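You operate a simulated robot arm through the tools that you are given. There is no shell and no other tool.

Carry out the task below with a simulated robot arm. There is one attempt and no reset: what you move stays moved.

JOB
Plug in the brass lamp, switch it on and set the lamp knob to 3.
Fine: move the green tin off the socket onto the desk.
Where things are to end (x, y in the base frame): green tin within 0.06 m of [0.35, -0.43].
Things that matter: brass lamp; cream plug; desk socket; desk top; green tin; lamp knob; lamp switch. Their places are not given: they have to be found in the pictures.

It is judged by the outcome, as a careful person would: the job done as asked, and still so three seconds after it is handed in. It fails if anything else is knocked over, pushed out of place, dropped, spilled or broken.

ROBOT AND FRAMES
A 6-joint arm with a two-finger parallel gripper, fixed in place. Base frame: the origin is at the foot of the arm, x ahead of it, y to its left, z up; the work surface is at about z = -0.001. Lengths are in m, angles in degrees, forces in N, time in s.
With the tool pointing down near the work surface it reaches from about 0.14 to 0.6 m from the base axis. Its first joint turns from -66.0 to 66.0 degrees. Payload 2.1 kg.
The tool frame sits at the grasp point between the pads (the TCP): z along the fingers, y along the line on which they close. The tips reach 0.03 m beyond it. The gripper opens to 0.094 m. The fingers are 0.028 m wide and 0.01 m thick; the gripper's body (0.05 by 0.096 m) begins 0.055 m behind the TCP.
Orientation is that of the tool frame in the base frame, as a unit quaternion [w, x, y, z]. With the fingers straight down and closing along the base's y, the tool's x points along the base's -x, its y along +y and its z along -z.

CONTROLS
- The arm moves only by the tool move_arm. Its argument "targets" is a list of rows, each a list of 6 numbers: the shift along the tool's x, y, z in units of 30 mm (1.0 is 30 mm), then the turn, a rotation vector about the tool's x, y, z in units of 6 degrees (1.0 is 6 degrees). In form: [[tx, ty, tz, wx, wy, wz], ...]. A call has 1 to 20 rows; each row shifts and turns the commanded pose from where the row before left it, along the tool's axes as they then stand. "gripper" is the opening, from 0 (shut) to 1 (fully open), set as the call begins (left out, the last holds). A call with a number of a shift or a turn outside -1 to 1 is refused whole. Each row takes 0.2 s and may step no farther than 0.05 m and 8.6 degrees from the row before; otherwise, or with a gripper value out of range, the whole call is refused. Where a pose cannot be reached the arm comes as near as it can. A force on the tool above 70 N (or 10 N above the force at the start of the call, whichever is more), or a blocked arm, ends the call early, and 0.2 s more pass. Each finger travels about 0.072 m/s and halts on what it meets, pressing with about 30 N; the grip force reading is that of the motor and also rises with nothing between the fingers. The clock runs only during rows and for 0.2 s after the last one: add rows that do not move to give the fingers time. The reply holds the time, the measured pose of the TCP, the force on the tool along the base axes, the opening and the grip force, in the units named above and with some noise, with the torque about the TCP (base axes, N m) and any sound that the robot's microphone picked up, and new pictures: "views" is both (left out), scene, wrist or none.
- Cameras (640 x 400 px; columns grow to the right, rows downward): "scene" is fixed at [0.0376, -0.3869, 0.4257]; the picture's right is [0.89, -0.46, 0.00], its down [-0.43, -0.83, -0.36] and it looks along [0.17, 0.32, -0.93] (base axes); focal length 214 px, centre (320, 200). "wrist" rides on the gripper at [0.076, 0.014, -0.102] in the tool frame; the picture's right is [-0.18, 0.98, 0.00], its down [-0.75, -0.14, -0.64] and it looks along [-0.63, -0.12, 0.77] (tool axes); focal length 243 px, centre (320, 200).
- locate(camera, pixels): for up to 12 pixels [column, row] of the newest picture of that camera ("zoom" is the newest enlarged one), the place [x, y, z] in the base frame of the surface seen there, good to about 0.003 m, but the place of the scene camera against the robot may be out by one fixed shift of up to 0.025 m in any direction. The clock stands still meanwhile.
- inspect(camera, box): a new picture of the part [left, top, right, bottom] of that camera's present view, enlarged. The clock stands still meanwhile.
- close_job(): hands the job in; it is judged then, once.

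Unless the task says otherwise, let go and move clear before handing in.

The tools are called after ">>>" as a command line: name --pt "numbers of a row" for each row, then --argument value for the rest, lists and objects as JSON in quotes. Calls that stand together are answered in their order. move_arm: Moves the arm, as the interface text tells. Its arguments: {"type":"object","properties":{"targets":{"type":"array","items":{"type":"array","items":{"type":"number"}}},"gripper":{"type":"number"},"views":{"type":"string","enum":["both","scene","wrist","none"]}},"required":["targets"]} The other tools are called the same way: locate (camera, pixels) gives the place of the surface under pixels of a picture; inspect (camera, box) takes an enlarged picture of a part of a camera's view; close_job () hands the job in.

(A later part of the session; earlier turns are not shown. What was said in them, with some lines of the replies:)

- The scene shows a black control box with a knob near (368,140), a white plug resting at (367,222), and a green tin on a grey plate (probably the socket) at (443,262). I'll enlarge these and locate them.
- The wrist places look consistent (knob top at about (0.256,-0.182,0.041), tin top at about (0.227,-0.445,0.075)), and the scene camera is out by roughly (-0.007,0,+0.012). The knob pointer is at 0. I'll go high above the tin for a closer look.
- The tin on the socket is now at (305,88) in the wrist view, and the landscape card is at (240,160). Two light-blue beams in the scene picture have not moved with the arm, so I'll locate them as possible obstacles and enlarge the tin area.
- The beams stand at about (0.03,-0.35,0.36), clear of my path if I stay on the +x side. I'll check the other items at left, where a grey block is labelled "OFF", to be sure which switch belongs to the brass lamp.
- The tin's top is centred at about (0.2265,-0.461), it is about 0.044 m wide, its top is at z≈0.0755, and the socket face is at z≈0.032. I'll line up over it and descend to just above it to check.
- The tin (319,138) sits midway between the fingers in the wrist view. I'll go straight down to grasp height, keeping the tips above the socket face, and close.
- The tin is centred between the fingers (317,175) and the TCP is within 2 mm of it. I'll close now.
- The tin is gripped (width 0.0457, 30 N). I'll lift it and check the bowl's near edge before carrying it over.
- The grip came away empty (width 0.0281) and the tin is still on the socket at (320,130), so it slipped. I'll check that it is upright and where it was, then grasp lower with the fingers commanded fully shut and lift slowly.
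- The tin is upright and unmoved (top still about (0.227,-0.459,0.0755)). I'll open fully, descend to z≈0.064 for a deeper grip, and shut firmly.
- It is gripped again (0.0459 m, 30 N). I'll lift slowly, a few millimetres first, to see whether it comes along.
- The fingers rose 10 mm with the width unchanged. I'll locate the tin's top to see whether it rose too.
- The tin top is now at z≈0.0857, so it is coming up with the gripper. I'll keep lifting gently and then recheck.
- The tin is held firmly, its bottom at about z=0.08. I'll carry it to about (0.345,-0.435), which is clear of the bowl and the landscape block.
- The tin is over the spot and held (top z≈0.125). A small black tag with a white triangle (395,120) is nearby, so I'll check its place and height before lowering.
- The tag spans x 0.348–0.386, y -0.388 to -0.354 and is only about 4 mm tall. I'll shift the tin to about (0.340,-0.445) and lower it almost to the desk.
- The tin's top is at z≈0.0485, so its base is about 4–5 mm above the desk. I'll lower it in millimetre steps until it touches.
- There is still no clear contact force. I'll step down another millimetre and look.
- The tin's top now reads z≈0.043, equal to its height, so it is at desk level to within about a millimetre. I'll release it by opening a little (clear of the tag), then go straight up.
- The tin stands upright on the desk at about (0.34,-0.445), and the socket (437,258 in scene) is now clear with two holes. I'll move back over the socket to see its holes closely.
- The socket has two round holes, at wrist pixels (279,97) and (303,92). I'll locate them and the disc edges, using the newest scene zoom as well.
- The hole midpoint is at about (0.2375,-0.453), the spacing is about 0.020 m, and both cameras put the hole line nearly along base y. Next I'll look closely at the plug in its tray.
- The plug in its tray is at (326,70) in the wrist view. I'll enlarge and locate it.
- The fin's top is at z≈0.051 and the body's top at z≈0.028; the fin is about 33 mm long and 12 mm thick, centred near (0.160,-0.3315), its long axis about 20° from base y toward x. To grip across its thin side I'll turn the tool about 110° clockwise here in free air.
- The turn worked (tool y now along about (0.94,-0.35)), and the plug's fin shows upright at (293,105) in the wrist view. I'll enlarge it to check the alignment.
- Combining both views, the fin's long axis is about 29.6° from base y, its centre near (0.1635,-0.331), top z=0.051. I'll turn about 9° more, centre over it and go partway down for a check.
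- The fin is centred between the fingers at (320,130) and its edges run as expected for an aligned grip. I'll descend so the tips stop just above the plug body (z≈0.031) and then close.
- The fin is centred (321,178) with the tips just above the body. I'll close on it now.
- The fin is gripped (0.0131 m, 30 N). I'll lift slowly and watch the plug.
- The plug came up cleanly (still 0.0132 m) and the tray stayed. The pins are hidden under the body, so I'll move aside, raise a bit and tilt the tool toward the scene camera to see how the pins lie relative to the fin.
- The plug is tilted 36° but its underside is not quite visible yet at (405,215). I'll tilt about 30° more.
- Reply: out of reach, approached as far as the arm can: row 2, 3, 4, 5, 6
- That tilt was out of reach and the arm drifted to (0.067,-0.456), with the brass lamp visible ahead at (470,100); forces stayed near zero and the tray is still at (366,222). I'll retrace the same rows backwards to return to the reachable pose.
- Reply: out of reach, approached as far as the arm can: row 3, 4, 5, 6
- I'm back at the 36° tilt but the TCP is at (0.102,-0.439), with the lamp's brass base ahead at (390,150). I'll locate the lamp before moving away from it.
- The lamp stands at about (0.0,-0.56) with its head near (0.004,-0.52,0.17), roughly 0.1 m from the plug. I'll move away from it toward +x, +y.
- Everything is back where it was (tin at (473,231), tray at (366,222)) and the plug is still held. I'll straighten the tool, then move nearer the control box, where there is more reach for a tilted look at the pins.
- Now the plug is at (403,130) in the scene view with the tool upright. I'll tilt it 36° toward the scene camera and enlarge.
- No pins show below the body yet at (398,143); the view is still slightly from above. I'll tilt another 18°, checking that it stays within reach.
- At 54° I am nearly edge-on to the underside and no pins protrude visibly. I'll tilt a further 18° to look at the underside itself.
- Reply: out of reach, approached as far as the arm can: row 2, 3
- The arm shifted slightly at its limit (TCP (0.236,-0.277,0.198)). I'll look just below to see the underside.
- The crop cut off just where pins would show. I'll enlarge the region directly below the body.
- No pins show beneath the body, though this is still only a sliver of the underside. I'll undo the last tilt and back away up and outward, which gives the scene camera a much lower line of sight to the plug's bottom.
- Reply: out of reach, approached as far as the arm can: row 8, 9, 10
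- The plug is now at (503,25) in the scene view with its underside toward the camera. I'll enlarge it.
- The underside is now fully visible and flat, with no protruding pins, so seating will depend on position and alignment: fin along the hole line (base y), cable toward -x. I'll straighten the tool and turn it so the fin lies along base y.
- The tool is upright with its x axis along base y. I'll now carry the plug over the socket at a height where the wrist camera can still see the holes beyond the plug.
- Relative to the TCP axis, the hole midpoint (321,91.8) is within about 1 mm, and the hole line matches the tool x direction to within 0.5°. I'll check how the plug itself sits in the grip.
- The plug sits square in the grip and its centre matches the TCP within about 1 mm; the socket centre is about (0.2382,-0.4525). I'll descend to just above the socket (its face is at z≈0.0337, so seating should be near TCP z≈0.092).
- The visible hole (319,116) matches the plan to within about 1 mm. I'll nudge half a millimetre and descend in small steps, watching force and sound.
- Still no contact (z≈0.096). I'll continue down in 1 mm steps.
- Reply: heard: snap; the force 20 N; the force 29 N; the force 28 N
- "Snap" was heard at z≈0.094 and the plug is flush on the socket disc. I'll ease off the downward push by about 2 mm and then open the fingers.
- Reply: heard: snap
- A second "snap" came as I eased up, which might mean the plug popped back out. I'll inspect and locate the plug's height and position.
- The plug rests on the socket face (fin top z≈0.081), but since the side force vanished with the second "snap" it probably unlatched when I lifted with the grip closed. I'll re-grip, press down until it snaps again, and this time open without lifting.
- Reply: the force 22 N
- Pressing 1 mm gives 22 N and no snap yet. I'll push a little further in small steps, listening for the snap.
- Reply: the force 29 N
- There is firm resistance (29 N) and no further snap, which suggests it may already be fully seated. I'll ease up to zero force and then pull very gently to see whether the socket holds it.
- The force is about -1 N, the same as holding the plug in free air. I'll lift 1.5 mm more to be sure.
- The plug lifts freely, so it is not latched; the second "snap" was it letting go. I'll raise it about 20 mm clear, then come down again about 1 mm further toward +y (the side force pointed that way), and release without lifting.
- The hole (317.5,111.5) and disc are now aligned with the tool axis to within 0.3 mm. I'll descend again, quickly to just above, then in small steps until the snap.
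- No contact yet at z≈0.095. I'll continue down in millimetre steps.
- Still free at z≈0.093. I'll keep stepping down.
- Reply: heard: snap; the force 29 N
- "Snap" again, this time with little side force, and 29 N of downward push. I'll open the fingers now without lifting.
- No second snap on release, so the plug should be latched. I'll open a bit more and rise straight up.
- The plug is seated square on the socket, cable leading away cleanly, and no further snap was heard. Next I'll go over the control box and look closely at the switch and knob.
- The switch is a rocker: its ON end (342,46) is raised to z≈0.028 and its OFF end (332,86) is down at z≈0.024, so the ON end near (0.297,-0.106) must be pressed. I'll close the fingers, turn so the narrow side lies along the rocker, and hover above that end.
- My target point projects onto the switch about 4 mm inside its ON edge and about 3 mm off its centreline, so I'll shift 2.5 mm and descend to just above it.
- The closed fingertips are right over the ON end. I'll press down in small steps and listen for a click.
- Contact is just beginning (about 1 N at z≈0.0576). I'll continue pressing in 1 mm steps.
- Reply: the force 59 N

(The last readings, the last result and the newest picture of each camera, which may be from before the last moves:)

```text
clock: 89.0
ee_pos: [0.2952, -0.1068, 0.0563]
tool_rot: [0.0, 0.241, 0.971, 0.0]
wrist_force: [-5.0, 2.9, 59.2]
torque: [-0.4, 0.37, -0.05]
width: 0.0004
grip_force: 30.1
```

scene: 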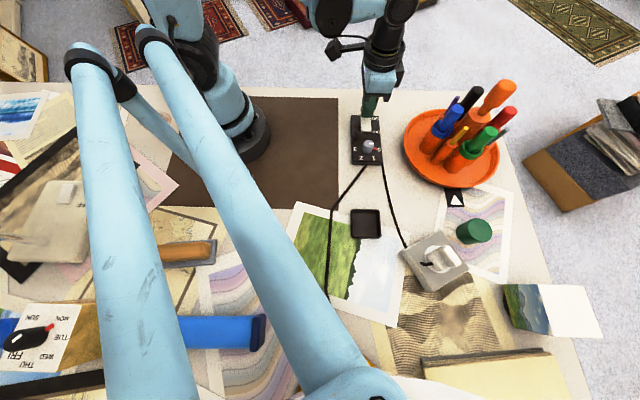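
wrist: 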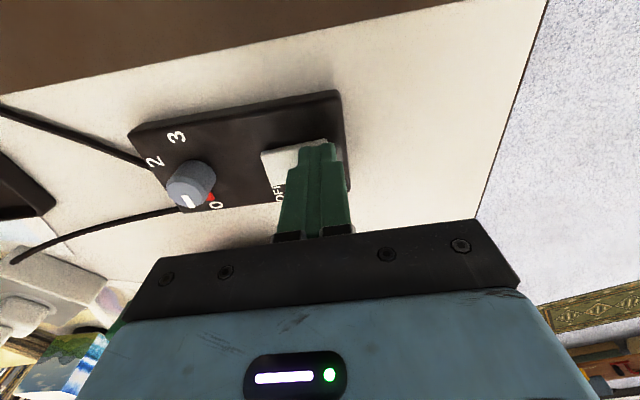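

The force jumped to 59 N with no click, so I'm back-stopping on something hard. I'll back off at once and look at the rocker.

>>> move_arm --pt "0 0 -0.15 0 0 0" --pt "0 0 -0.3 0 0 0" --pt "0 0 -0.8 0 0 0" --pt "0 0 -0.8 0 0 0" --pt "0 0 0 0 0 0" --gripper 0 --views "both"

>>> inspect --camera "wrist" --box '[224, 60, 416, 180]'

>>> inspect --camera "scene" --box '[336, 105, 400, 145]'

```text
clock: 90.2
ee_pos: [0.2952, -0.1072, 0.1167]
tool_rot: [0.0, 0.241, 0.971, 0.0]
wrist_force: [-0.2, 0.3, 0.2]
torque: [0.0, 0.0, -0.02]
width: 0.0
grip_force: 29.8
```

scene: 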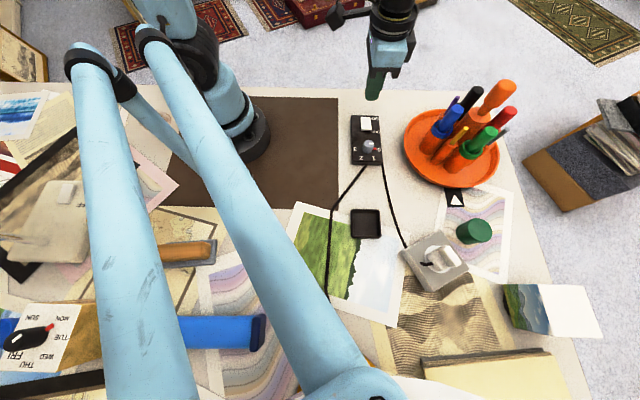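
wrist: 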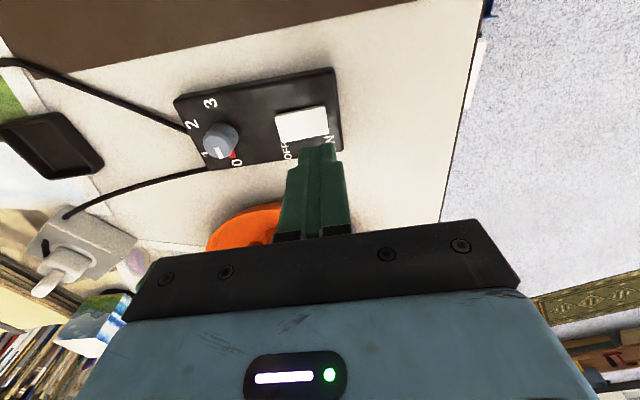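

```text
3.33 times, centred on (320, 120) of wrist
```

zoom: 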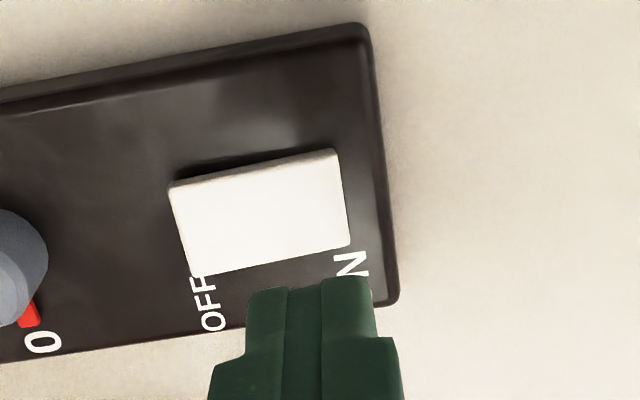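

```text
10.00 times, centred on (368, 125) of scene
```

zoom: 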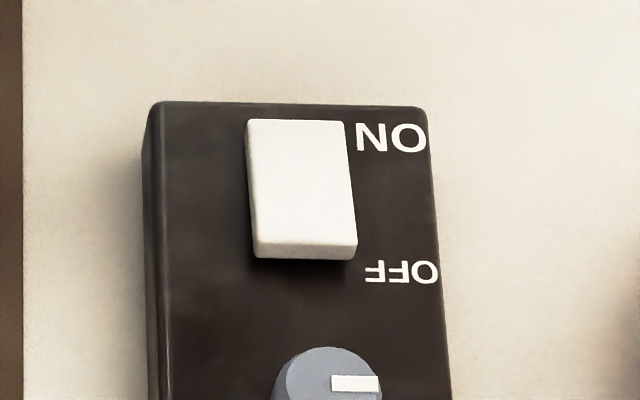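

The rocker has changed: its ON end (296,122 in zoom) now sits lower and the OFF end is raised. I'll confirm with heights and check the lamp.

>>> locate --camera "wrist" --pixels '[[322, 110], [322, 125], [317, 118], [305, 118], [295, 122], [284, 125], [284, 135], [280, 118], [312, 108], [220, 140], [300, 105]]'

>>> locate --camera "scene" --pixels '[[365, 118], [366, 122], [366, 126], [367, 129]]'

```text
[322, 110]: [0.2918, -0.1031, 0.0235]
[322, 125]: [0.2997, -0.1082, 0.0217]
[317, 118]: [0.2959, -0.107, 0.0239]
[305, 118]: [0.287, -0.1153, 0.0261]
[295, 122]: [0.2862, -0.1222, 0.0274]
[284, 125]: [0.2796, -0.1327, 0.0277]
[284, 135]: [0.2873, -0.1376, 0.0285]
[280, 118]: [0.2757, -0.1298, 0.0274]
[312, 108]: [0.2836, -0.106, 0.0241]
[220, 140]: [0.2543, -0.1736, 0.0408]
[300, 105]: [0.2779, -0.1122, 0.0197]
```

```text
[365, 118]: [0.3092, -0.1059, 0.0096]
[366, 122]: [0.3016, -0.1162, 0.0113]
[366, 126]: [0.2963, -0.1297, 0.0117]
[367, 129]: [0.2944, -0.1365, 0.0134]
```

The ON end is now at z≈0.023 and the OFF end at z≈0.028, so the switch is on. Next is the knob: I'll open partway, turn the tool to its default yaw and hover over it.

>>> move_arm --pt "0 0 -0.3 0 0 -0.65" --pt "0 0 -0.2 0 0 -1" --pt "0 0 0 0 0 -1" --pt "0 0 0 0 0 -1" --pt "0 0 0 0 0 -1" --pt "0.335 -0.625 0 0 0 0" --pt "0.335 -0.625 0 0 0 0" --pt "0.335 -0.625 0 0 0 0" --pt "0.335 -0.625 0 0 0 0" --pt "0 0 0 0 0 0" --gripper 0.5 --views "both"

>>> inspect --camera "wrist" --box '[240, 70, 400, 170]'

```text
clock: 92.4
ee_pos: [0.2543, -0.182, 0.1311]
tool_rot: [0.001, 0.0, 1.0, 0.0]
wrist_force: [0.0, 0.0, -0.7]
torque: [0.01, 0.01, -0.02]
width: 0.0471
grip_force: 0.1
```

scene: 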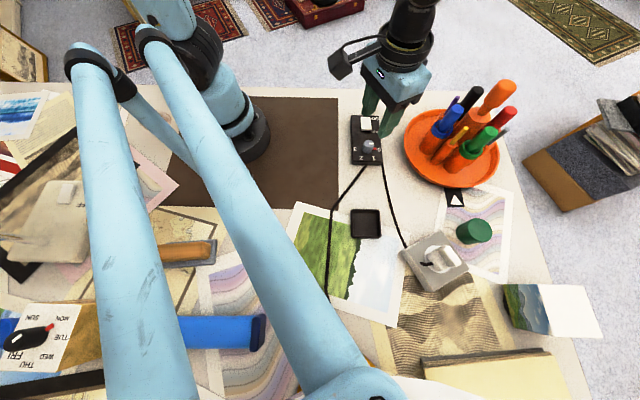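
wrist: 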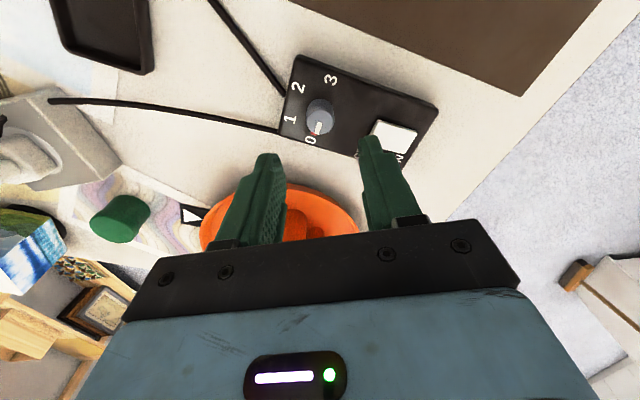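

```text
4.00 times, centred on (320, 120) of wrist
```

zoom: 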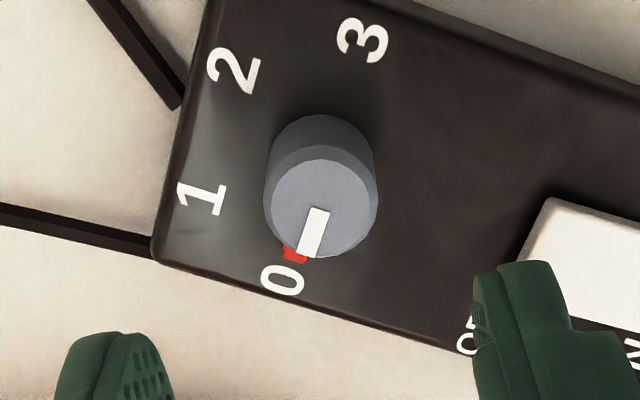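

The knob top (320,121) is centred under the TCP to within 1 mm, about 22 mm across, pointer at 0. I'll descend so the tips stop about 9 mm above the box face, clear of the red pointer.

>>> move_arm --pt "0.02 0 0.7 0 0 0" --pt "0 0 0.8 0 0 0" --pt "0 0 0.6 0 0 0" --pt "0 0 0.32 0 0 0" --pt "0 0 0 0 0 0" --gripper 0.5 --views "both"

>>> inspect --camera "wrist" --box '[240, 100, 400, 200]'

>>> inspect --camera "scene" --box '[336, 115, 400, 155]'

```text
clock: 93.6
ee_pos: [0.2552, -0.1832, 0.0577]
tool_rot: [-0.001, 0.0, 1.0, 0.0]
wrist_force: [-0.2, -0.6, 0.3]
torque: [0.0, 0.0, 0.04]
width: 0.0468
grip_force: 0.0
```

scene: 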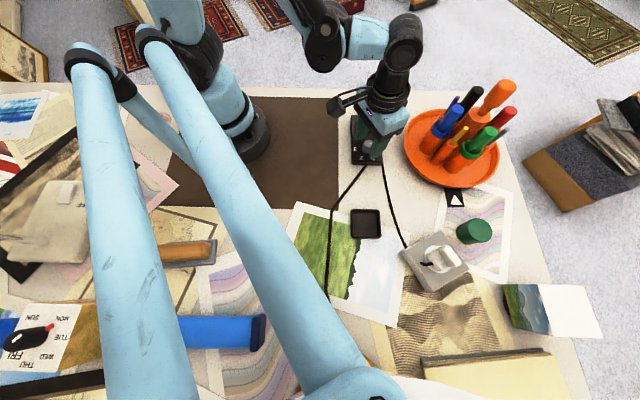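
wrist: 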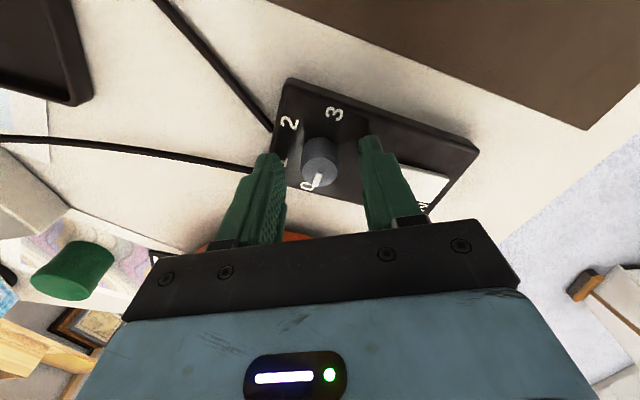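

```text
4.00 times, centred on (320, 150) of wrist
```

zoom: 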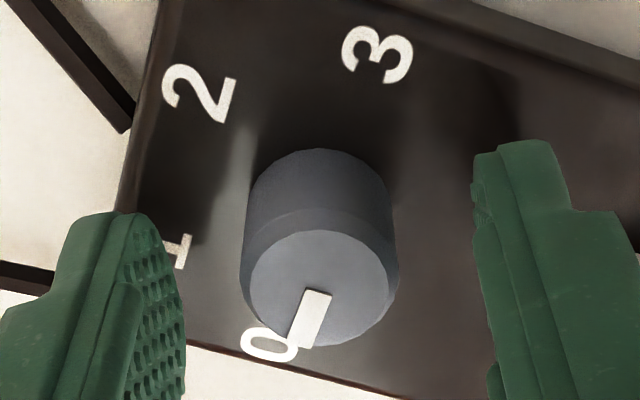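

```text
10.00 times, centred on (368, 135) of scene
```

zoom: 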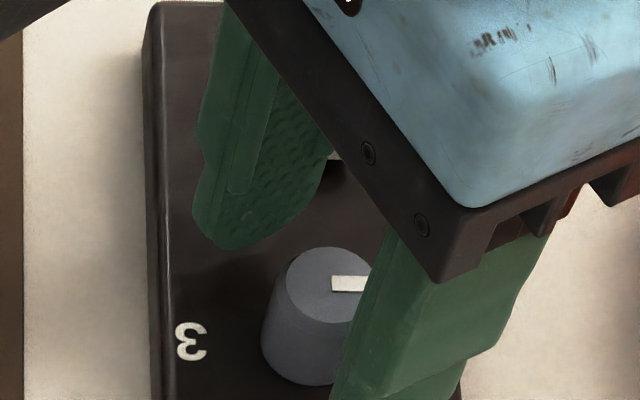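

The knob is centred between the fingers (320,171). I'll close on it.

>>> move_arm --pt "0 0 0 0 0 0" --pt "0 0 0 0 0 0" --pt "0 0 0 0 0 0" --pt "0 0 0 0 0 0" --gripper 0 --views "none"

```text
clock: 94.6
ee_pos: [0.2555, -0.1833, 0.0587]
tool_rot: [0.0, 0.001, 1.0, -0.001]
wrist_force: [1.1, -7.5, -12.5]
torque: [-0.18, -0.05, -0.06]
width: 0.023
grip_force: 44.6
```

The knob is gripped (0.023 m). I'll turn clockwise (from above) 30° first and check forces, sound and the pointer.

>>> move_arm --pt "0 0 0 0 0 0.5" --pt "0 0 0 0 0 0.5" --pt "0 0 0 0 0 1" --pt "0 0 0 0 0 1" --pt "0 0 0 0 0 1" --pt "0 0 0 0 0 1" --pt "0 0 0 0 0 0" --gripper 0 --views "wrist"

>>> inspect --camera "wrist" --box '[240, 80, 400, 180]'

>>> inspect --camera "scene" --box '[336, 125, 400, 165]'

```text
clock: 96.2
ee_pos: [0.254, -0.1829, 0.0585]
tool_rot: [0.0, 0.259, 0.966, 0.001]
wrist_force: [0.8, 0.9, -29.2]
torque: [-0.12, -0.23, 0.02]
width: 0.023
grip_force: 44.8
```

wrist: 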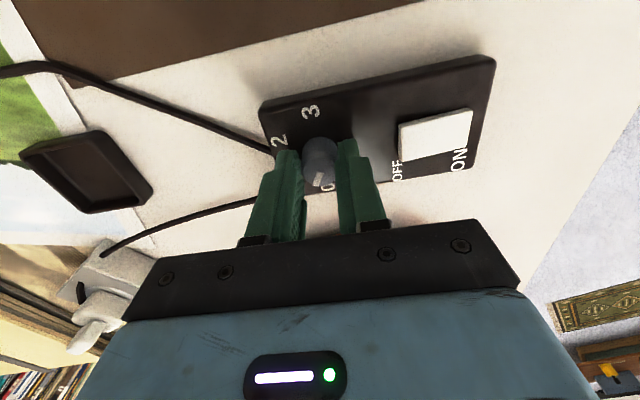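

```text
4.00 times, centred on (320, 130) of wrist
```

zoom: 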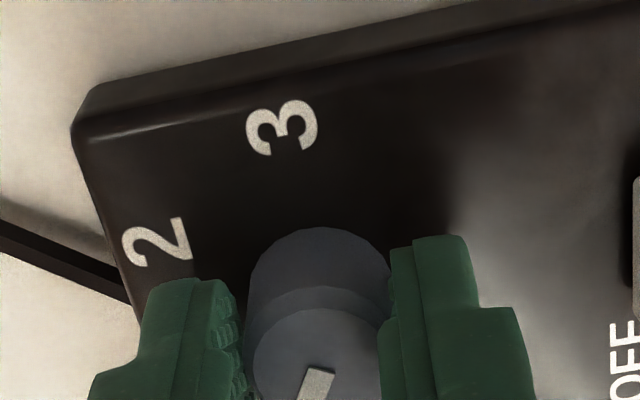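

```text
10.00 times, centred on (368, 145) of scene
```

zoom: 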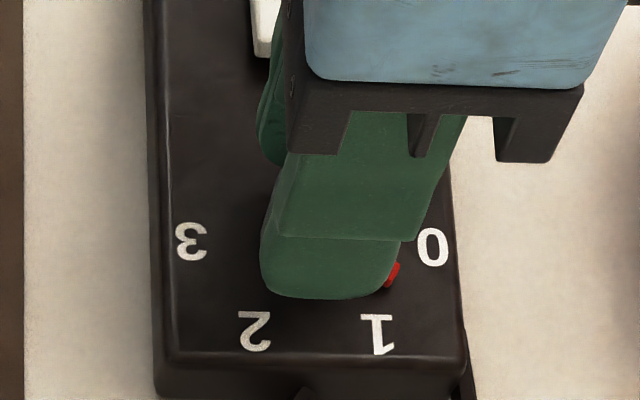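

The pointer is turning (now midway between 0 and 1), but there is a 29 N downward pull on the tool. I'll relieve it by lowering 1 mm before continuing.

>>> move_arm --pt "0 0 0.04 0 0 0" --pt "0 0 0 0 0 0" --gripper 0 --views "none"

```text
clock: 96.8
ee_pos: [0.2556, -0.1814, 0.0573]
tool_rot: [-0.001, 0.259, 0.966, 0.001]
wrist_force: [0.0, 9.8, 44.6]
torque: [0.33, 0.05, 0.03]
width: 0.0232
grip_force: 45.3
```

The force swung to +45 N, so the contact is stiff. I'll raise 0.7 mm to balance it.

>>> move_arm --pt "0 0 -0.024 0 0 0" --pt "0 0 0 0 0 0" --gripper 0 --views "none"

```text
clock: 97.4
ee_pos: [0.2552, -0.1829, 0.0577]
tool_rot: [0.0, 0.259, 0.966, 0.001]
wrist_force: [4.9, 11.7, -6.1]
torque: [0.84, 0.76, 0.03]
width: 0.023
grip_force: 45.1
```

Balanced enough (z -6 N). I'll turn another 30°.

>>> move_arm --pt "0 0 0 0 0 0.6" --pt "0 0 0 0 0 0.8" --pt "0 0 0 0 0 0.9" --pt "0 0 0 0 0 0.9" --pt "0 0 0 0 0 0.9" --pt "0 0 0 0 0 0.9" --pt "0 0 0 0 0 0" --gripper 0 --views "wrist"

>>> inspect --camera "scene" --box '[336, 125, 400, 165]'

```text
clock: 99.0
ee_pos: [0.2559, -0.1807, 0.0582]
tool_rot: [0.001, 0.501, 0.866, 0.003]
wrist_force: [9.6, 22.8, -36.0]
torque: [0.21, -0.22, 0.05]
width: 0.0232
grip_force: 45.1
```

wrist: 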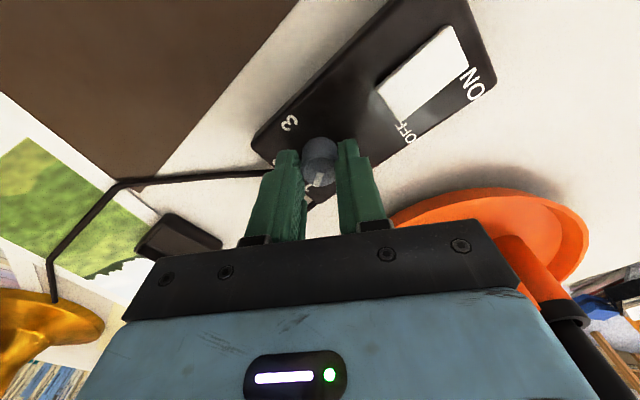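

```text
10.00 times, centred on (368, 145) of scene
```

zoom: 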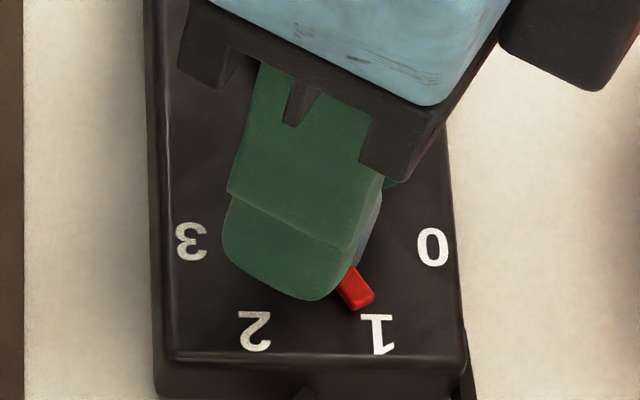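

The pointer is at 1, but side forces are building because my turning axis is slightly off the knob's. I'll release, rise, and look so I can re-centre and re-grip for the rest.

>>> move_arm --pt "0 0 0 0 0 0" --pt "0 0 0 0 0 0" --pt "0 0 0 0 0 0" --gripper 0.5 --views "none"

>>> move_arm --pt "0 0 -0.4 0 0 0" --pt "0 0 -0.8 0 0 0" --pt "0 0 -0.8 0 0 0" --pt "0 0 0 0 0 0" --gripper 0.5 --views "both"

>>> inspect --camera "wrist" --box '[240, 70, 400, 170]'

>>> inspect --camera "scene" --box '[336, 115, 400, 155]'

```text
clock: 99.8
ee_pos: [0.2546, -0.1834, 0.059]
tool_rot: [0.0, 0.5, 0.866, 0.0]
wrist_force: [-0.2, 1.6, 0.1]
torque: [0.05, -0.04, 0.01]
width: 0.0469
grip_force: 0.1
```

```text
clock: 100.8
ee_pos: [0.2539, -0.1821, 0.1175]
tool_rot: [0.0, 0.5, 0.866, 0.0]
wrist_force: [-0.1, -1.0, 0.1]
torque: [0.02, -0.01, 0.0]
width: 0.047
grip_force: 0.0
```

scene: 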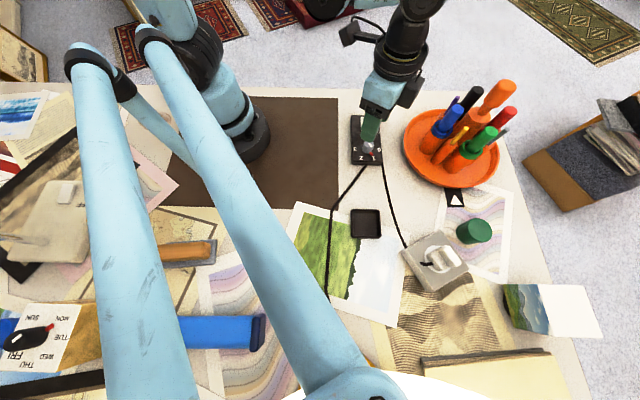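
wrist: 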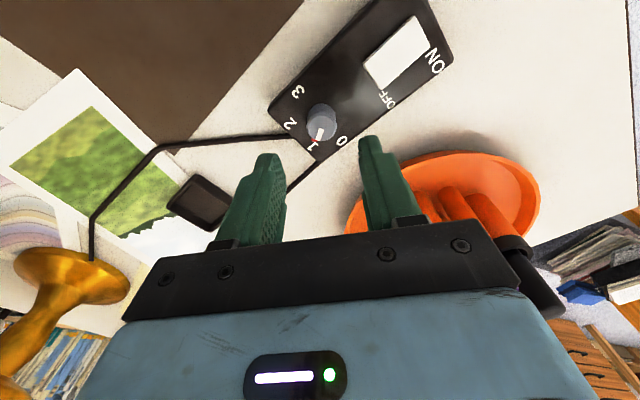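

```text
4.00 times, centred on (320, 120) of wrist
```

zoom: 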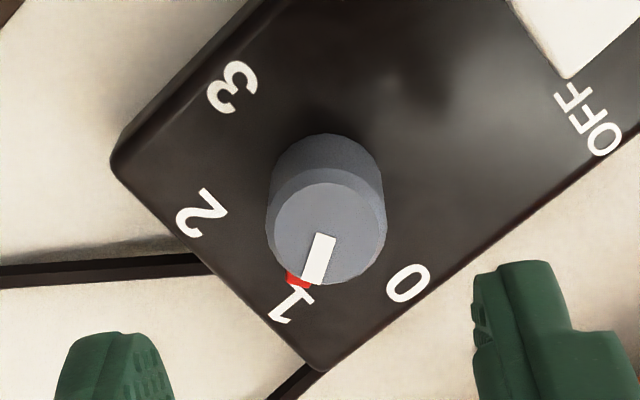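

```text
10.00 times, centred on (368, 135) of scene
```

zoom: 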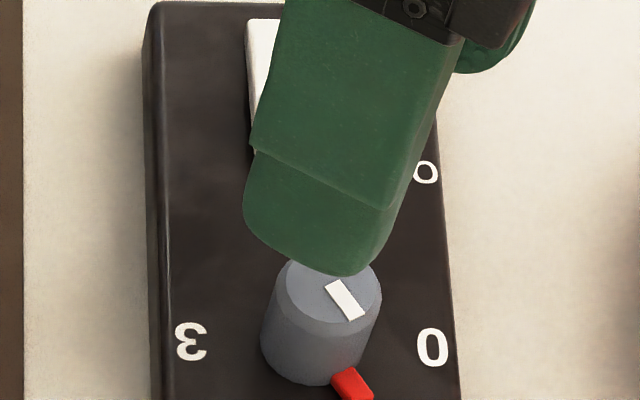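

The knob points at 1, and a bright glow at the bottom of the scene picture (440,390) suggests the lamp is lit, so plug and switch work. The side forces and views put the knob about 1.3 mm toward +x of my axis, so I'll correct that and turn back 120° for the next grip.

>>> move_arm --pt "-0.036 0.029 0 0 0 -1" --pt "0 0 0 0 0 -1" --pt "0 0 0 0 0 -1" --pt "0 0 0 0 0 -1" --pt "0 0 0 0 0 -1" --pt "0 0 0 0 0 -1" --pt "0 0 0 0 0 -1" --pt "0 0 0 0 0 -1" --pt "0 0 0 0 0 -1" --pt "0 0 0 0 0 -1" --pt "0 0 0 0 0 -1" --pt "0 0 0 0 0 -1" --pt "0 0 0 0 0 -1" --pt "0 0 0 0 0 -1" --pt "0 0 0 0 0 -1" --pt "0 0 0 0 0 -1" --pt "0 0 0 0 0 -1" --pt "0 0 0 0 0 -1" --pt "0 0 0 0 0 -1" --pt "0 0 0 0 0 -1" --gripper 0.5 --views "both"

>>> inspect --camera "wrist" --box '[240, 70, 400, 170]'

>>> inspect --camera "scene" --box '[336, 320, 528, 400]'

```text
clock: 105.0
ee_pos: [0.2565, -0.1844, 0.118]
tool_rot: [0.0, -0.5, 0.866, 0.0]
wrist_force: [0.5, -0.8, 0.4]
torque: [0.04, 0.02, 0.01]
width: 0.0469
grip_force: 0.0
```

scene: 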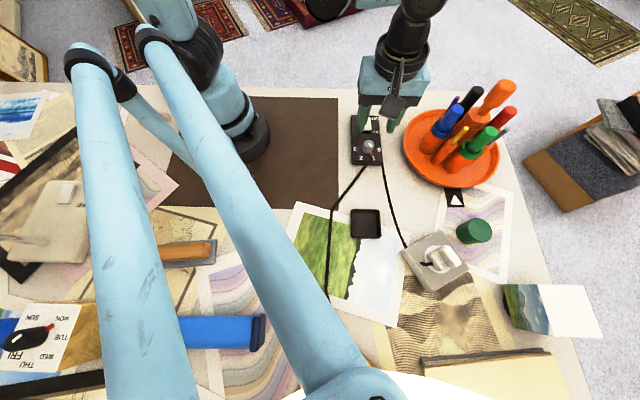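
wrist: 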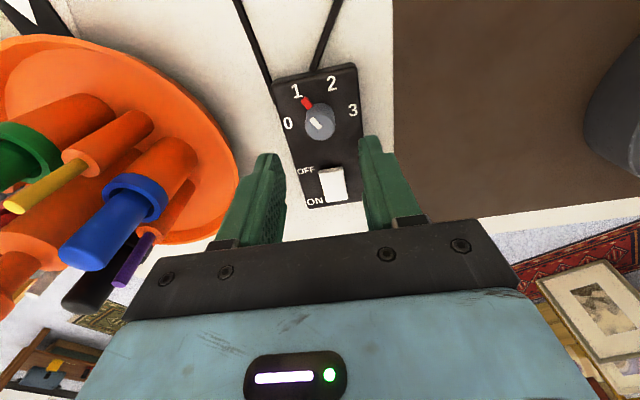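

```text
4.00 times, centred on (320, 120) of wrist
```

zoom: 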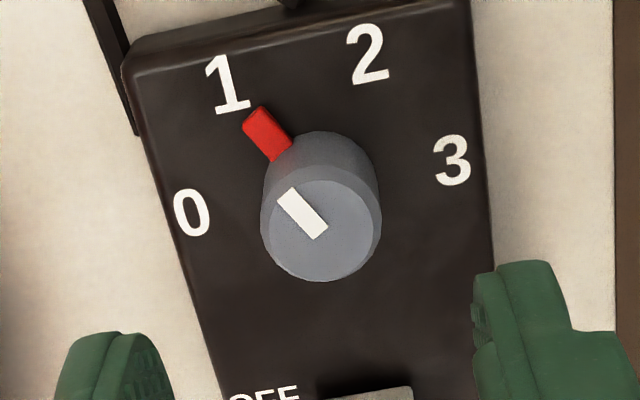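

```text
3.33 times, centred on (432, 360) of scene
```

zoom: 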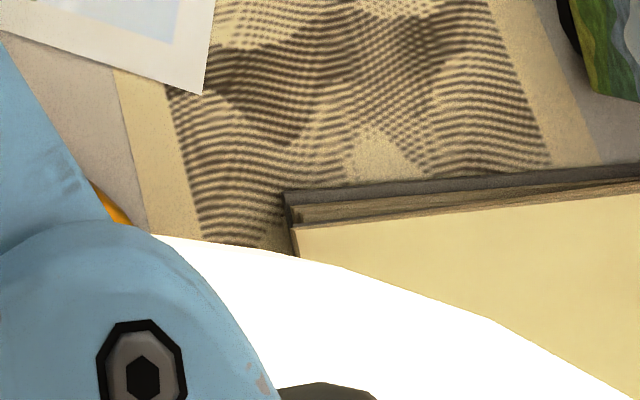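

The lamp's shade is glowing, so it is plugged in and on. In this view the pens are to the left, so I'll check their places before lowering with this orientation.

>>> locate --camera "wrist" --pixels '[[90, 245], [150, 165], [120, 280], [150, 240], [185, 190], [232, 170], [80, 290], [215, 120], [125, 190], [160, 215], [320, 125], [60, 180]]'

```text
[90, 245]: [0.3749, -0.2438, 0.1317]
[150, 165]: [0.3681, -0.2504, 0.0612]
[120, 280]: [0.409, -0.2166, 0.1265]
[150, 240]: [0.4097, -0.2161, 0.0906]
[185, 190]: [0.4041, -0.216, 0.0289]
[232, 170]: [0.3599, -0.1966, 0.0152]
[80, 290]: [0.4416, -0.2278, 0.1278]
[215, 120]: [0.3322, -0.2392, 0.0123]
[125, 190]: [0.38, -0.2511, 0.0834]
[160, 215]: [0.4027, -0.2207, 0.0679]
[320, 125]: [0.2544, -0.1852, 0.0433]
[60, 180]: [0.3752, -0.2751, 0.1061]
```

The nearest pen is 0.13 m from the knob, so there is ample room. I'll lower onto the knob and grip again.

>>> move_arm --pt "0.009 -0.011 0.6 0 0 0" --pt "0 0 0.7 0 0 0" --pt "0 0 0.68 0 0 0" --pt "0 0 0 0 0 0" --gripper 0.5 --views "wrist"

>>> inspect --camera "wrist" --box '[240, 100, 400, 200]'

>>> move_arm --pt "0 0 0 0 0 0" --pt "0 0 0 0 0 0" --pt "0 0 0 0 0 0" --pt "0 0 0 0 0 0" --gripper 0 --views "wrist"

```text
clock: 106.0
ee_pos: [0.2543, -0.1842, 0.0575]
tool_rot: [0.0, -0.5, 0.866, 0.0]
wrist_force: [0.1, 0.2, -0.1]
torque: [0.0, -0.01, 0.01]
width: 0.0469
grip_force: 0.1
```

wrist: 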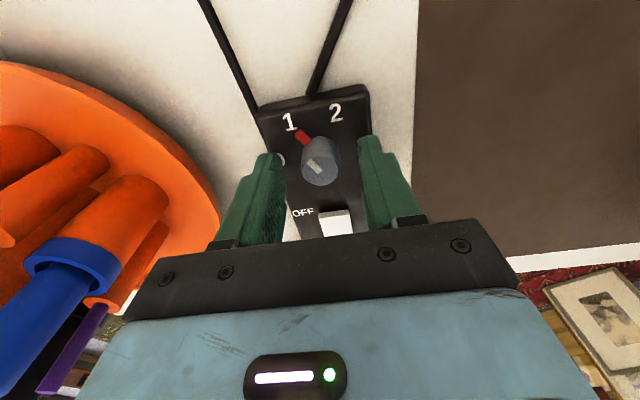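

```text
4.00 times, centred on (320, 150) of wrist
```

zoom: 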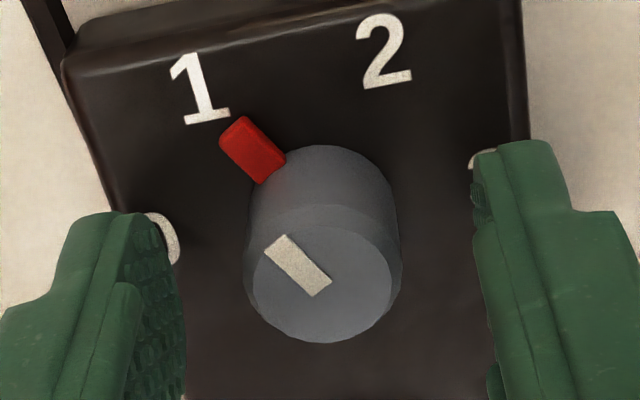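

```text
clock: 107.0
ee_pos: [0.2563, -0.1844, 0.0591]
tool_rot: [0.0, -0.5, 0.866, 0.0]
wrist_force: [-1.1, -0.8, -12.2]
torque: [0.03, 0.0, -0.02]
width: 0.0228
grip_force: 44.6
```

wrist: 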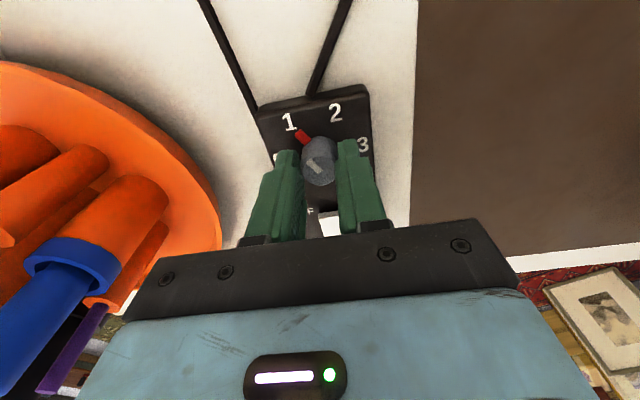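

Now the side forces are near zero, so it is well centred. I'll turn clockwise 60° toward 2, with a tiny z correction, and check.

>>> move_arm --pt "0 0 0.006 0 0 0.5" --pt "0 0 0 0 0 0.9" --pt "0 0 0 0 0 0.9" --pt "0 0 0 0 0 0.9" --pt "0 0 0 0 0 0.9" --pt "0 0 0 0 0 0.9" --pt "0 0 0 0 0 0" --gripper 0 --views "wrist"

>>> inspect --camera "wrist" --box '[240, 80, 400, 180]'

```text
clock: 108.6
ee_pos: [0.2549, -0.1834, 0.0586]
tool_rot: [-0.002, -0.258, 0.966, 0.001]
wrist_force: [-13.8, 6.2, -33.6]
torque: [-0.04, 0.35, -0.01]
width: 0.023
grip_force: 45.1
```

wrist: 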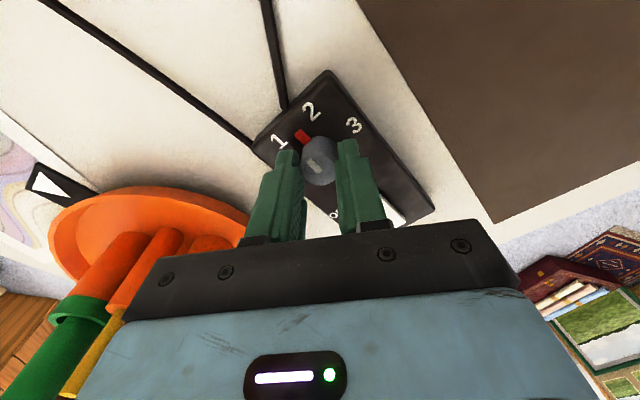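

```text
4.00 times, centred on (320, 130) of wrist
```

zoom: 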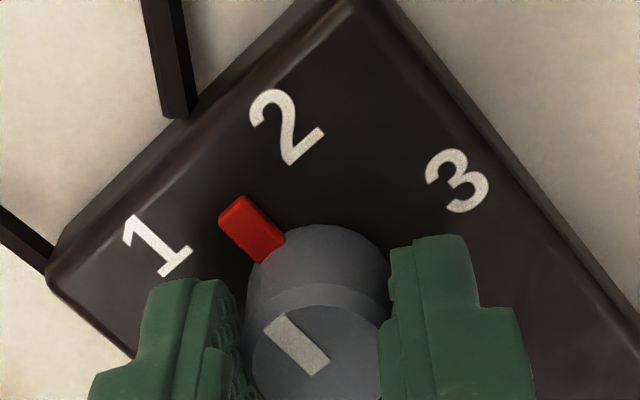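

It has turned 30° to midway between 1 and 2. I'll ease the built-up forces with sub-millimetre corrections and turn another 30°.

>>> move_arm --pt "0 0.012 0.013 0 0 0" --pt "0 0 0 0 0 0.6" --pt "0 0 0 0 0 0.9" --pt "0 0 0 0 0 0.9" --pt "0 0 0 0 0 0.9" --pt "0 0 0 0 0 0.9" --pt "0 0 0 0 0 0.8" --pt "0 0 0 0 0 0" --gripper 0 --views "wrist"

>>> inspect --camera "wrist" --box '[240, 80, 400, 180]'

```text
clock: 110.4
ee_pos: [0.2559, -0.1825, 0.0573]
tool_rot: [-0.002, 0.0, 1.0, 0.0]
wrist_force: [-15.9, 7.7, 40.1]
torque: [0.27, 0.52, -0.03]
width: 0.0231
grip_force: 45.2
```

wrist: 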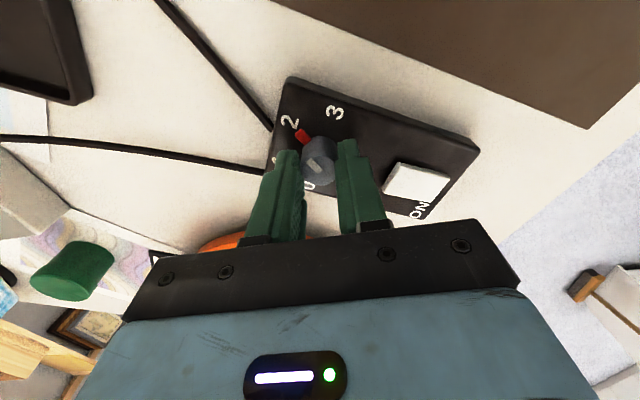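

```text
4.00 times, centred on (320, 130) of wrist
```

zoom: 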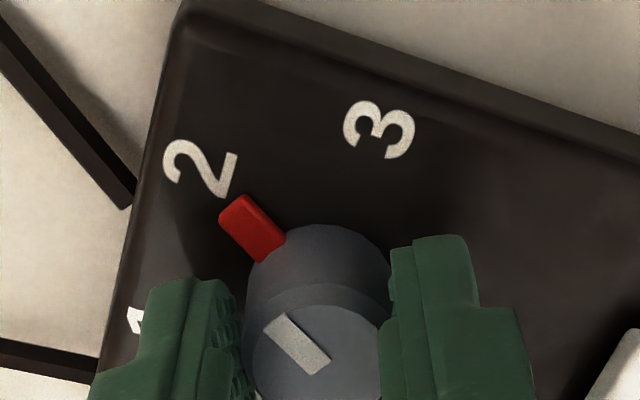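

It is at 2 now. I'll correct the small offsets and continue 30° toward 3.

>>> move_arm --pt "0.01 0.008 -0.02 0 0 0" --pt "0 0 0 0 0 0.6" --pt "0 0 0 0 0 0.9" --pt "0 0 0 0 0 0.9" --pt "0 0 0 0 0 0.9" --pt "0 0 0 0 0 0.9" --pt "0 0 0 0 0 0.8" --pt "0 0 0 0 0 0" --gripper 0 --views "wrist"

>>> inspect --camera "wrist" --box '[240, 80, 400, 180]'

```text
clock: 112.2
ee_pos: [0.2554, -0.1815, 0.059]
tool_rot: [-0.001, 0.26, 0.966, 0.0]
wrist_force: [-6.2, 13.1, -38.0]
torque: [0.27, 0.22, -0.02]
width: 0.023
grip_force: 45.0
```

wrist: 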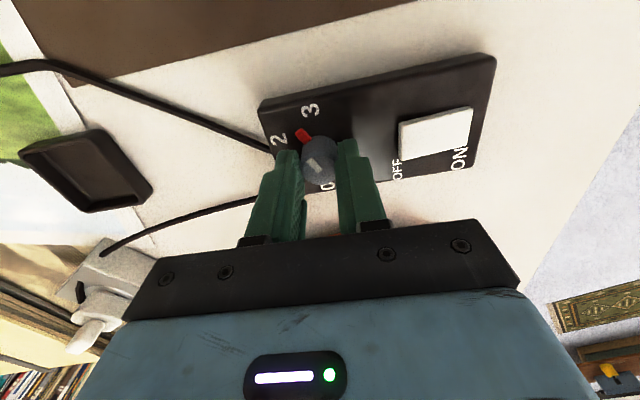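

```text
4.00 times, centred on (320, 130) of wrist
```

zoom: 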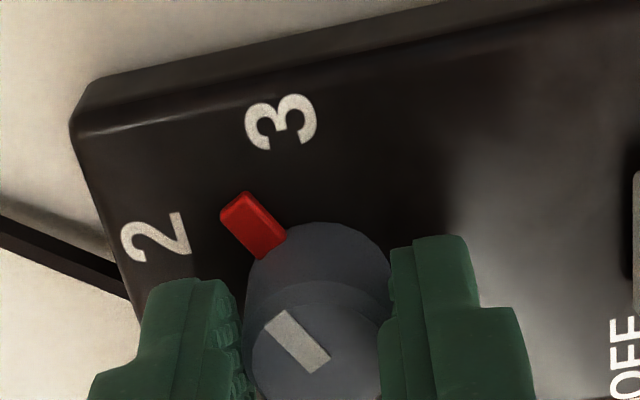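

Midway between 2 and 3 with no slipping. I'll make the same small corrections and do the final 30°.

>>> move_arm --pt "0.008 0.008 0.012 0 0 0" --pt "0 0 0 0 0 0.6" --pt "0 0 0 0 0 0.9" --pt "0 0 0 0 0 0.9" --pt "0 0 0 0 0 0.9" --pt "0 0 0 0 0 0.9" --pt "0 0 0 0 0 0.8" --pt "0 0 0 0 0 0" --gripper 0 --views "wrist"

>>> inspect --camera "wrist" --box '[240, 80, 400, 180]'

>>> inspect --camera "scene" --box '[336, 125, 400, 165]'

```text
clock: 114.0
ee_pos: [0.2543, -0.1825, 0.058]
tool_rot: [0.001, 0.5, 0.866, 0.001]
wrist_force: [0.4, 19.0, 19.3]
torque: [0.42, 0.03, 0.52]
width: 0.0231
grip_force: 45.3
```

wrist: 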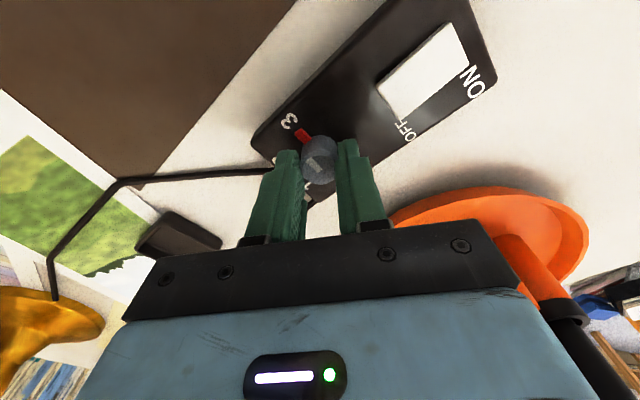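

```text
4.00 times, centred on (320, 130) of wrist
```

zoom: 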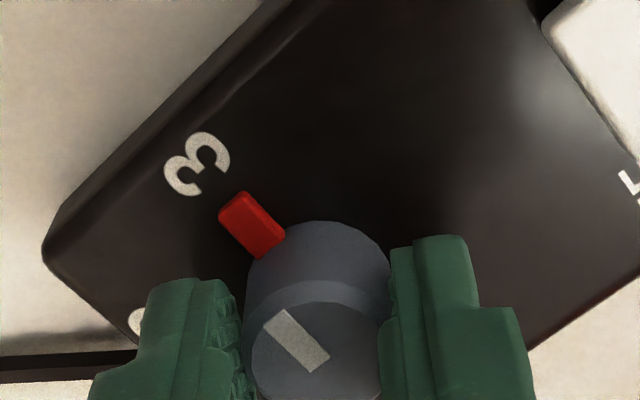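

```text
10.00 times, centred on (368, 145) of scene
```

zoom: 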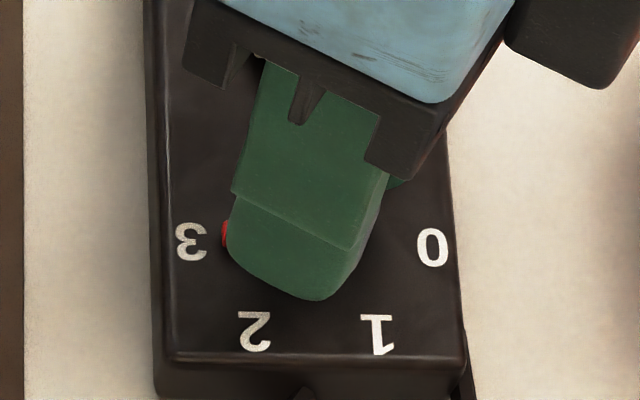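

The pointer is at 3 with a firm 0.5 N m stop. I'll release and rise to check that it stays there.

>>> move_arm --pt "0 0 0 0 0 0" --pt "0 0 0 0 0 0" --pt "0 0 0 0 0 0" --gripper 0.5 --views "none"

>>> move_arm --pt "0 0 -0.4 0 0 0" --pt "0 0 -0.8 0 0 0" --pt "0 0 -0.9 0 0 0" --pt "0 0 -0.9 0 0 0" --pt "0 0 -0.9 0 0 0" --pt "0 0 0 0 0 0" --gripper 0.5 --views "both"

>>> inspect --camera "wrist" --box '[240, 30, 400, 130]'

>>> inspect --camera "scene" --box '[320, 105, 400, 155]'

```text
clock: 114.8
ee_pos: [0.2558, -0.1829, 0.0586]
tool_rot: [0.001, 0.501, 0.866, 0.0]
wrist_force: [0.3, 0.2, -0.3]
torque: [0.0, -0.01, -0.02]
width: 0.0471
grip_force: 0.0
```

```text
clock: 116.2
ee_pos: [0.2561, -0.184, 0.1755]
tool_rot: [0.0, 0.5, 0.866, 0.001]
wrist_force: [0.4, -0.3, 0.1]
torque: [-0.02, 0.03, 0.0]
width: 0.0469
grip_force: 0.0
```

scene: 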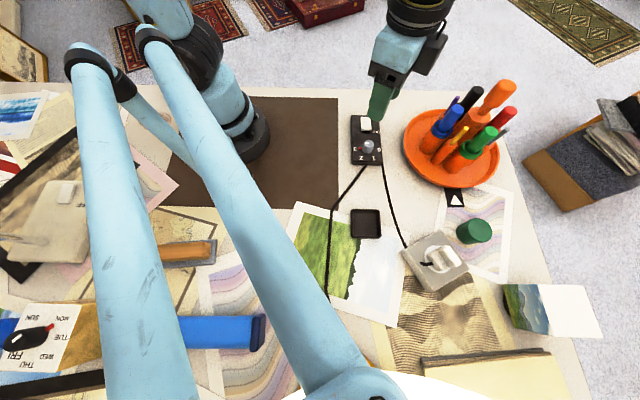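
wrist: 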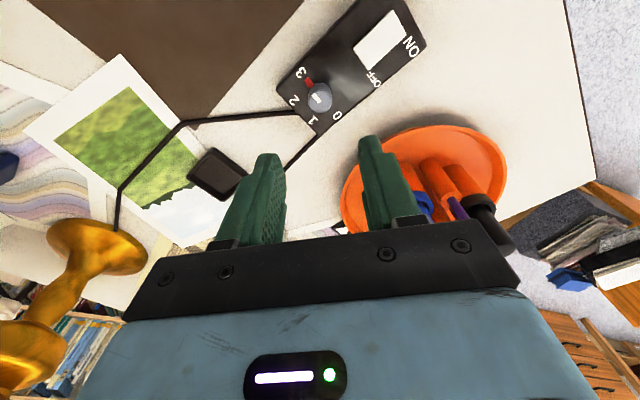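

```text
4.00 times, centred on (320, 80) of wrist
```

zoom: 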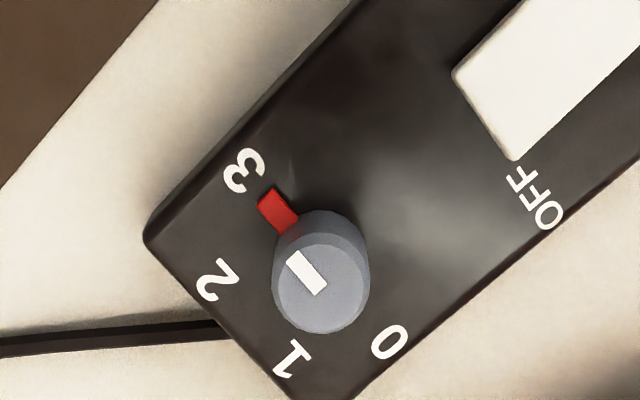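

```text
8.00 times, centred on (360, 130) of scene
```

zoom: 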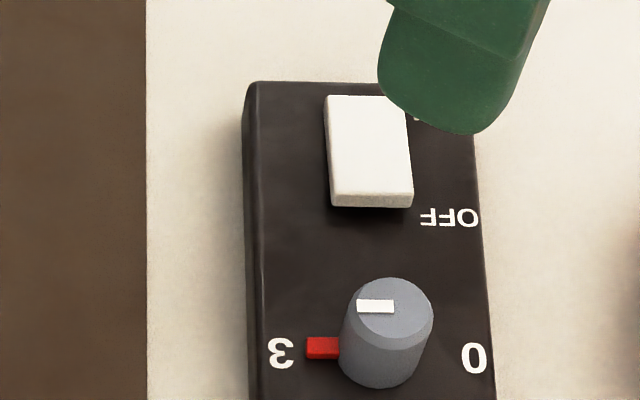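

The knob points exactly at 3, and the switch is on. I'll raise the arm clear and make a final check of the plug, tin, tray and lamp.

>>> move_arm --pt "0 0 -0.8 0 0 0" --pt "0 0 -0.9 0 0 0" --pt "0 0 -0.9 0 0 0" --pt "0 0 -0.9 0 0 0" --pt "0 0 0 0 0 0" --pt "0 0 0 0 0 0" --gripper 0.5 --views "both"

>>> inspect --camera "scene" --box '[320, 200, 512, 320]'

>>> inspect --camera "scene" --box '[336, 110, 432, 170]'

>>> locate --camera "scene" --pixels '[[477, 228], [440, 258], [448, 256], [366, 224], [545, 305], [368, 148]]'

>>> inspect --camera "wrist" --box '[0, 100, 320, 300]'

```text
clock: 117.6
ee_pos: [0.2558, -0.183, 0.2805]
tool_rot: [0.0, 0.5, 0.866, 0.0]
wrist_force: [0.4, 0.0, 0.3]
torque: [-0.01, 0.03, -0.01]
width: 0.0469
grip_force: 0.0
```

scene: 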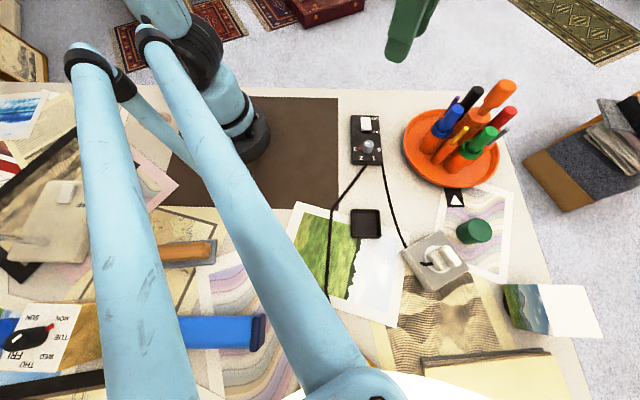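
wrist: 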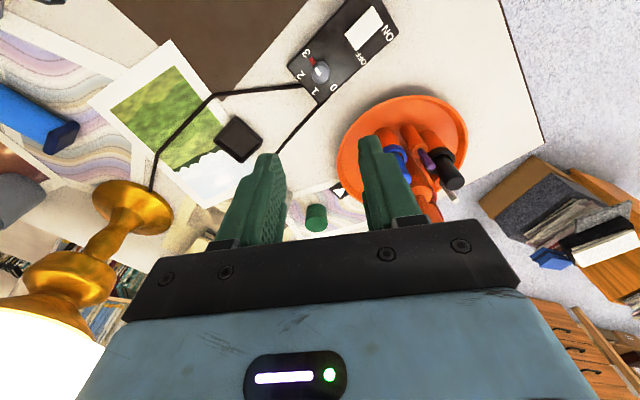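

```text
3.33 times, centred on (416, 260) of scene
```

zoom: 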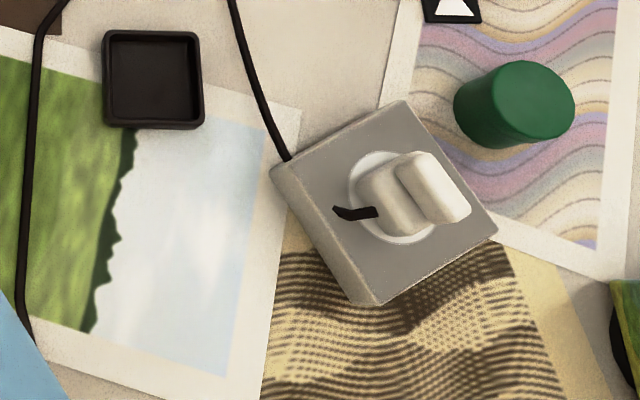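

```text
6.67 times, centred on (384, 140) of scene
```

zoom: 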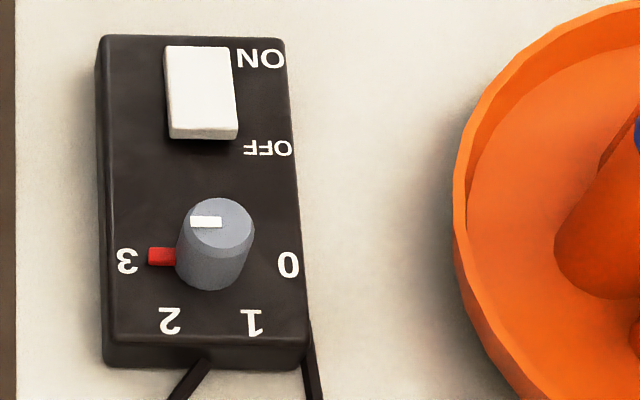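

```text
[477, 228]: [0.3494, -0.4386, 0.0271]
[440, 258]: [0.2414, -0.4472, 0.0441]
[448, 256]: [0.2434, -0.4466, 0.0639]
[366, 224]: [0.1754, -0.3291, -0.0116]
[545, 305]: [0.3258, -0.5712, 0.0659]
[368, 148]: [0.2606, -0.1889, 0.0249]
```

```text
2.00 times, centred on (160, 200) of wrist
```

zoom: 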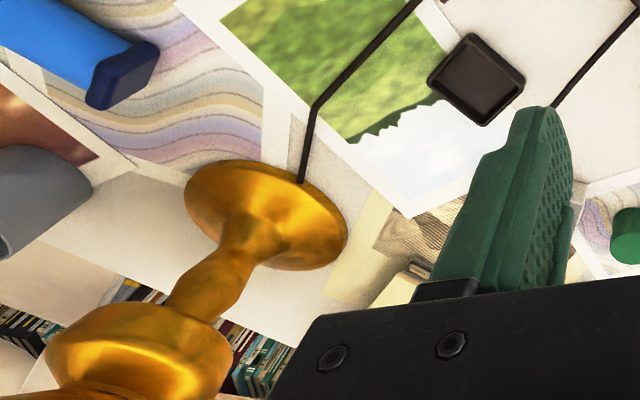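

The lamp stands upright with its shade brightly lit at (50,350), the knob points at 3 and the rocker is on. The plug is flush on the socket, and the green tin stands on the desk at about (0.34,-0.44), inside the target. Nothing else has moved and the arm is clear, so I'm handing the job in.

>>> close_job

```text
The job is handed in.
```

The job is done and handed in. The brass lamp is plugged in, switched on and glowing, and its knob is set to 3.

- **Tin:** the green tin is standing upright on the desk at about (0.34, -0.44), roughly 1.5 cm from the target spot. My first grip slipped and left it in place, and the second lifted it cleanly.
- **Plug:** the cream plug is seated on the desk socket with its cable leading away freely. It latched and came loose once while I was easing off. I pressed it in again until it snapped and let go without lifting.
- **Switch and knob:** pressing the switch peaked at about 59 N before I backed off. No click was heard, but the ON end is down. I turned the knob in two grips and it stayed at 3 after I let go.

While I was looking for pins on the plug, the arm briefly drifted to within about 0.1 m of the lamp before I brought it back. Nothing was touched, and the last pictures show nothing else moved. The arm was clear when I handed in.
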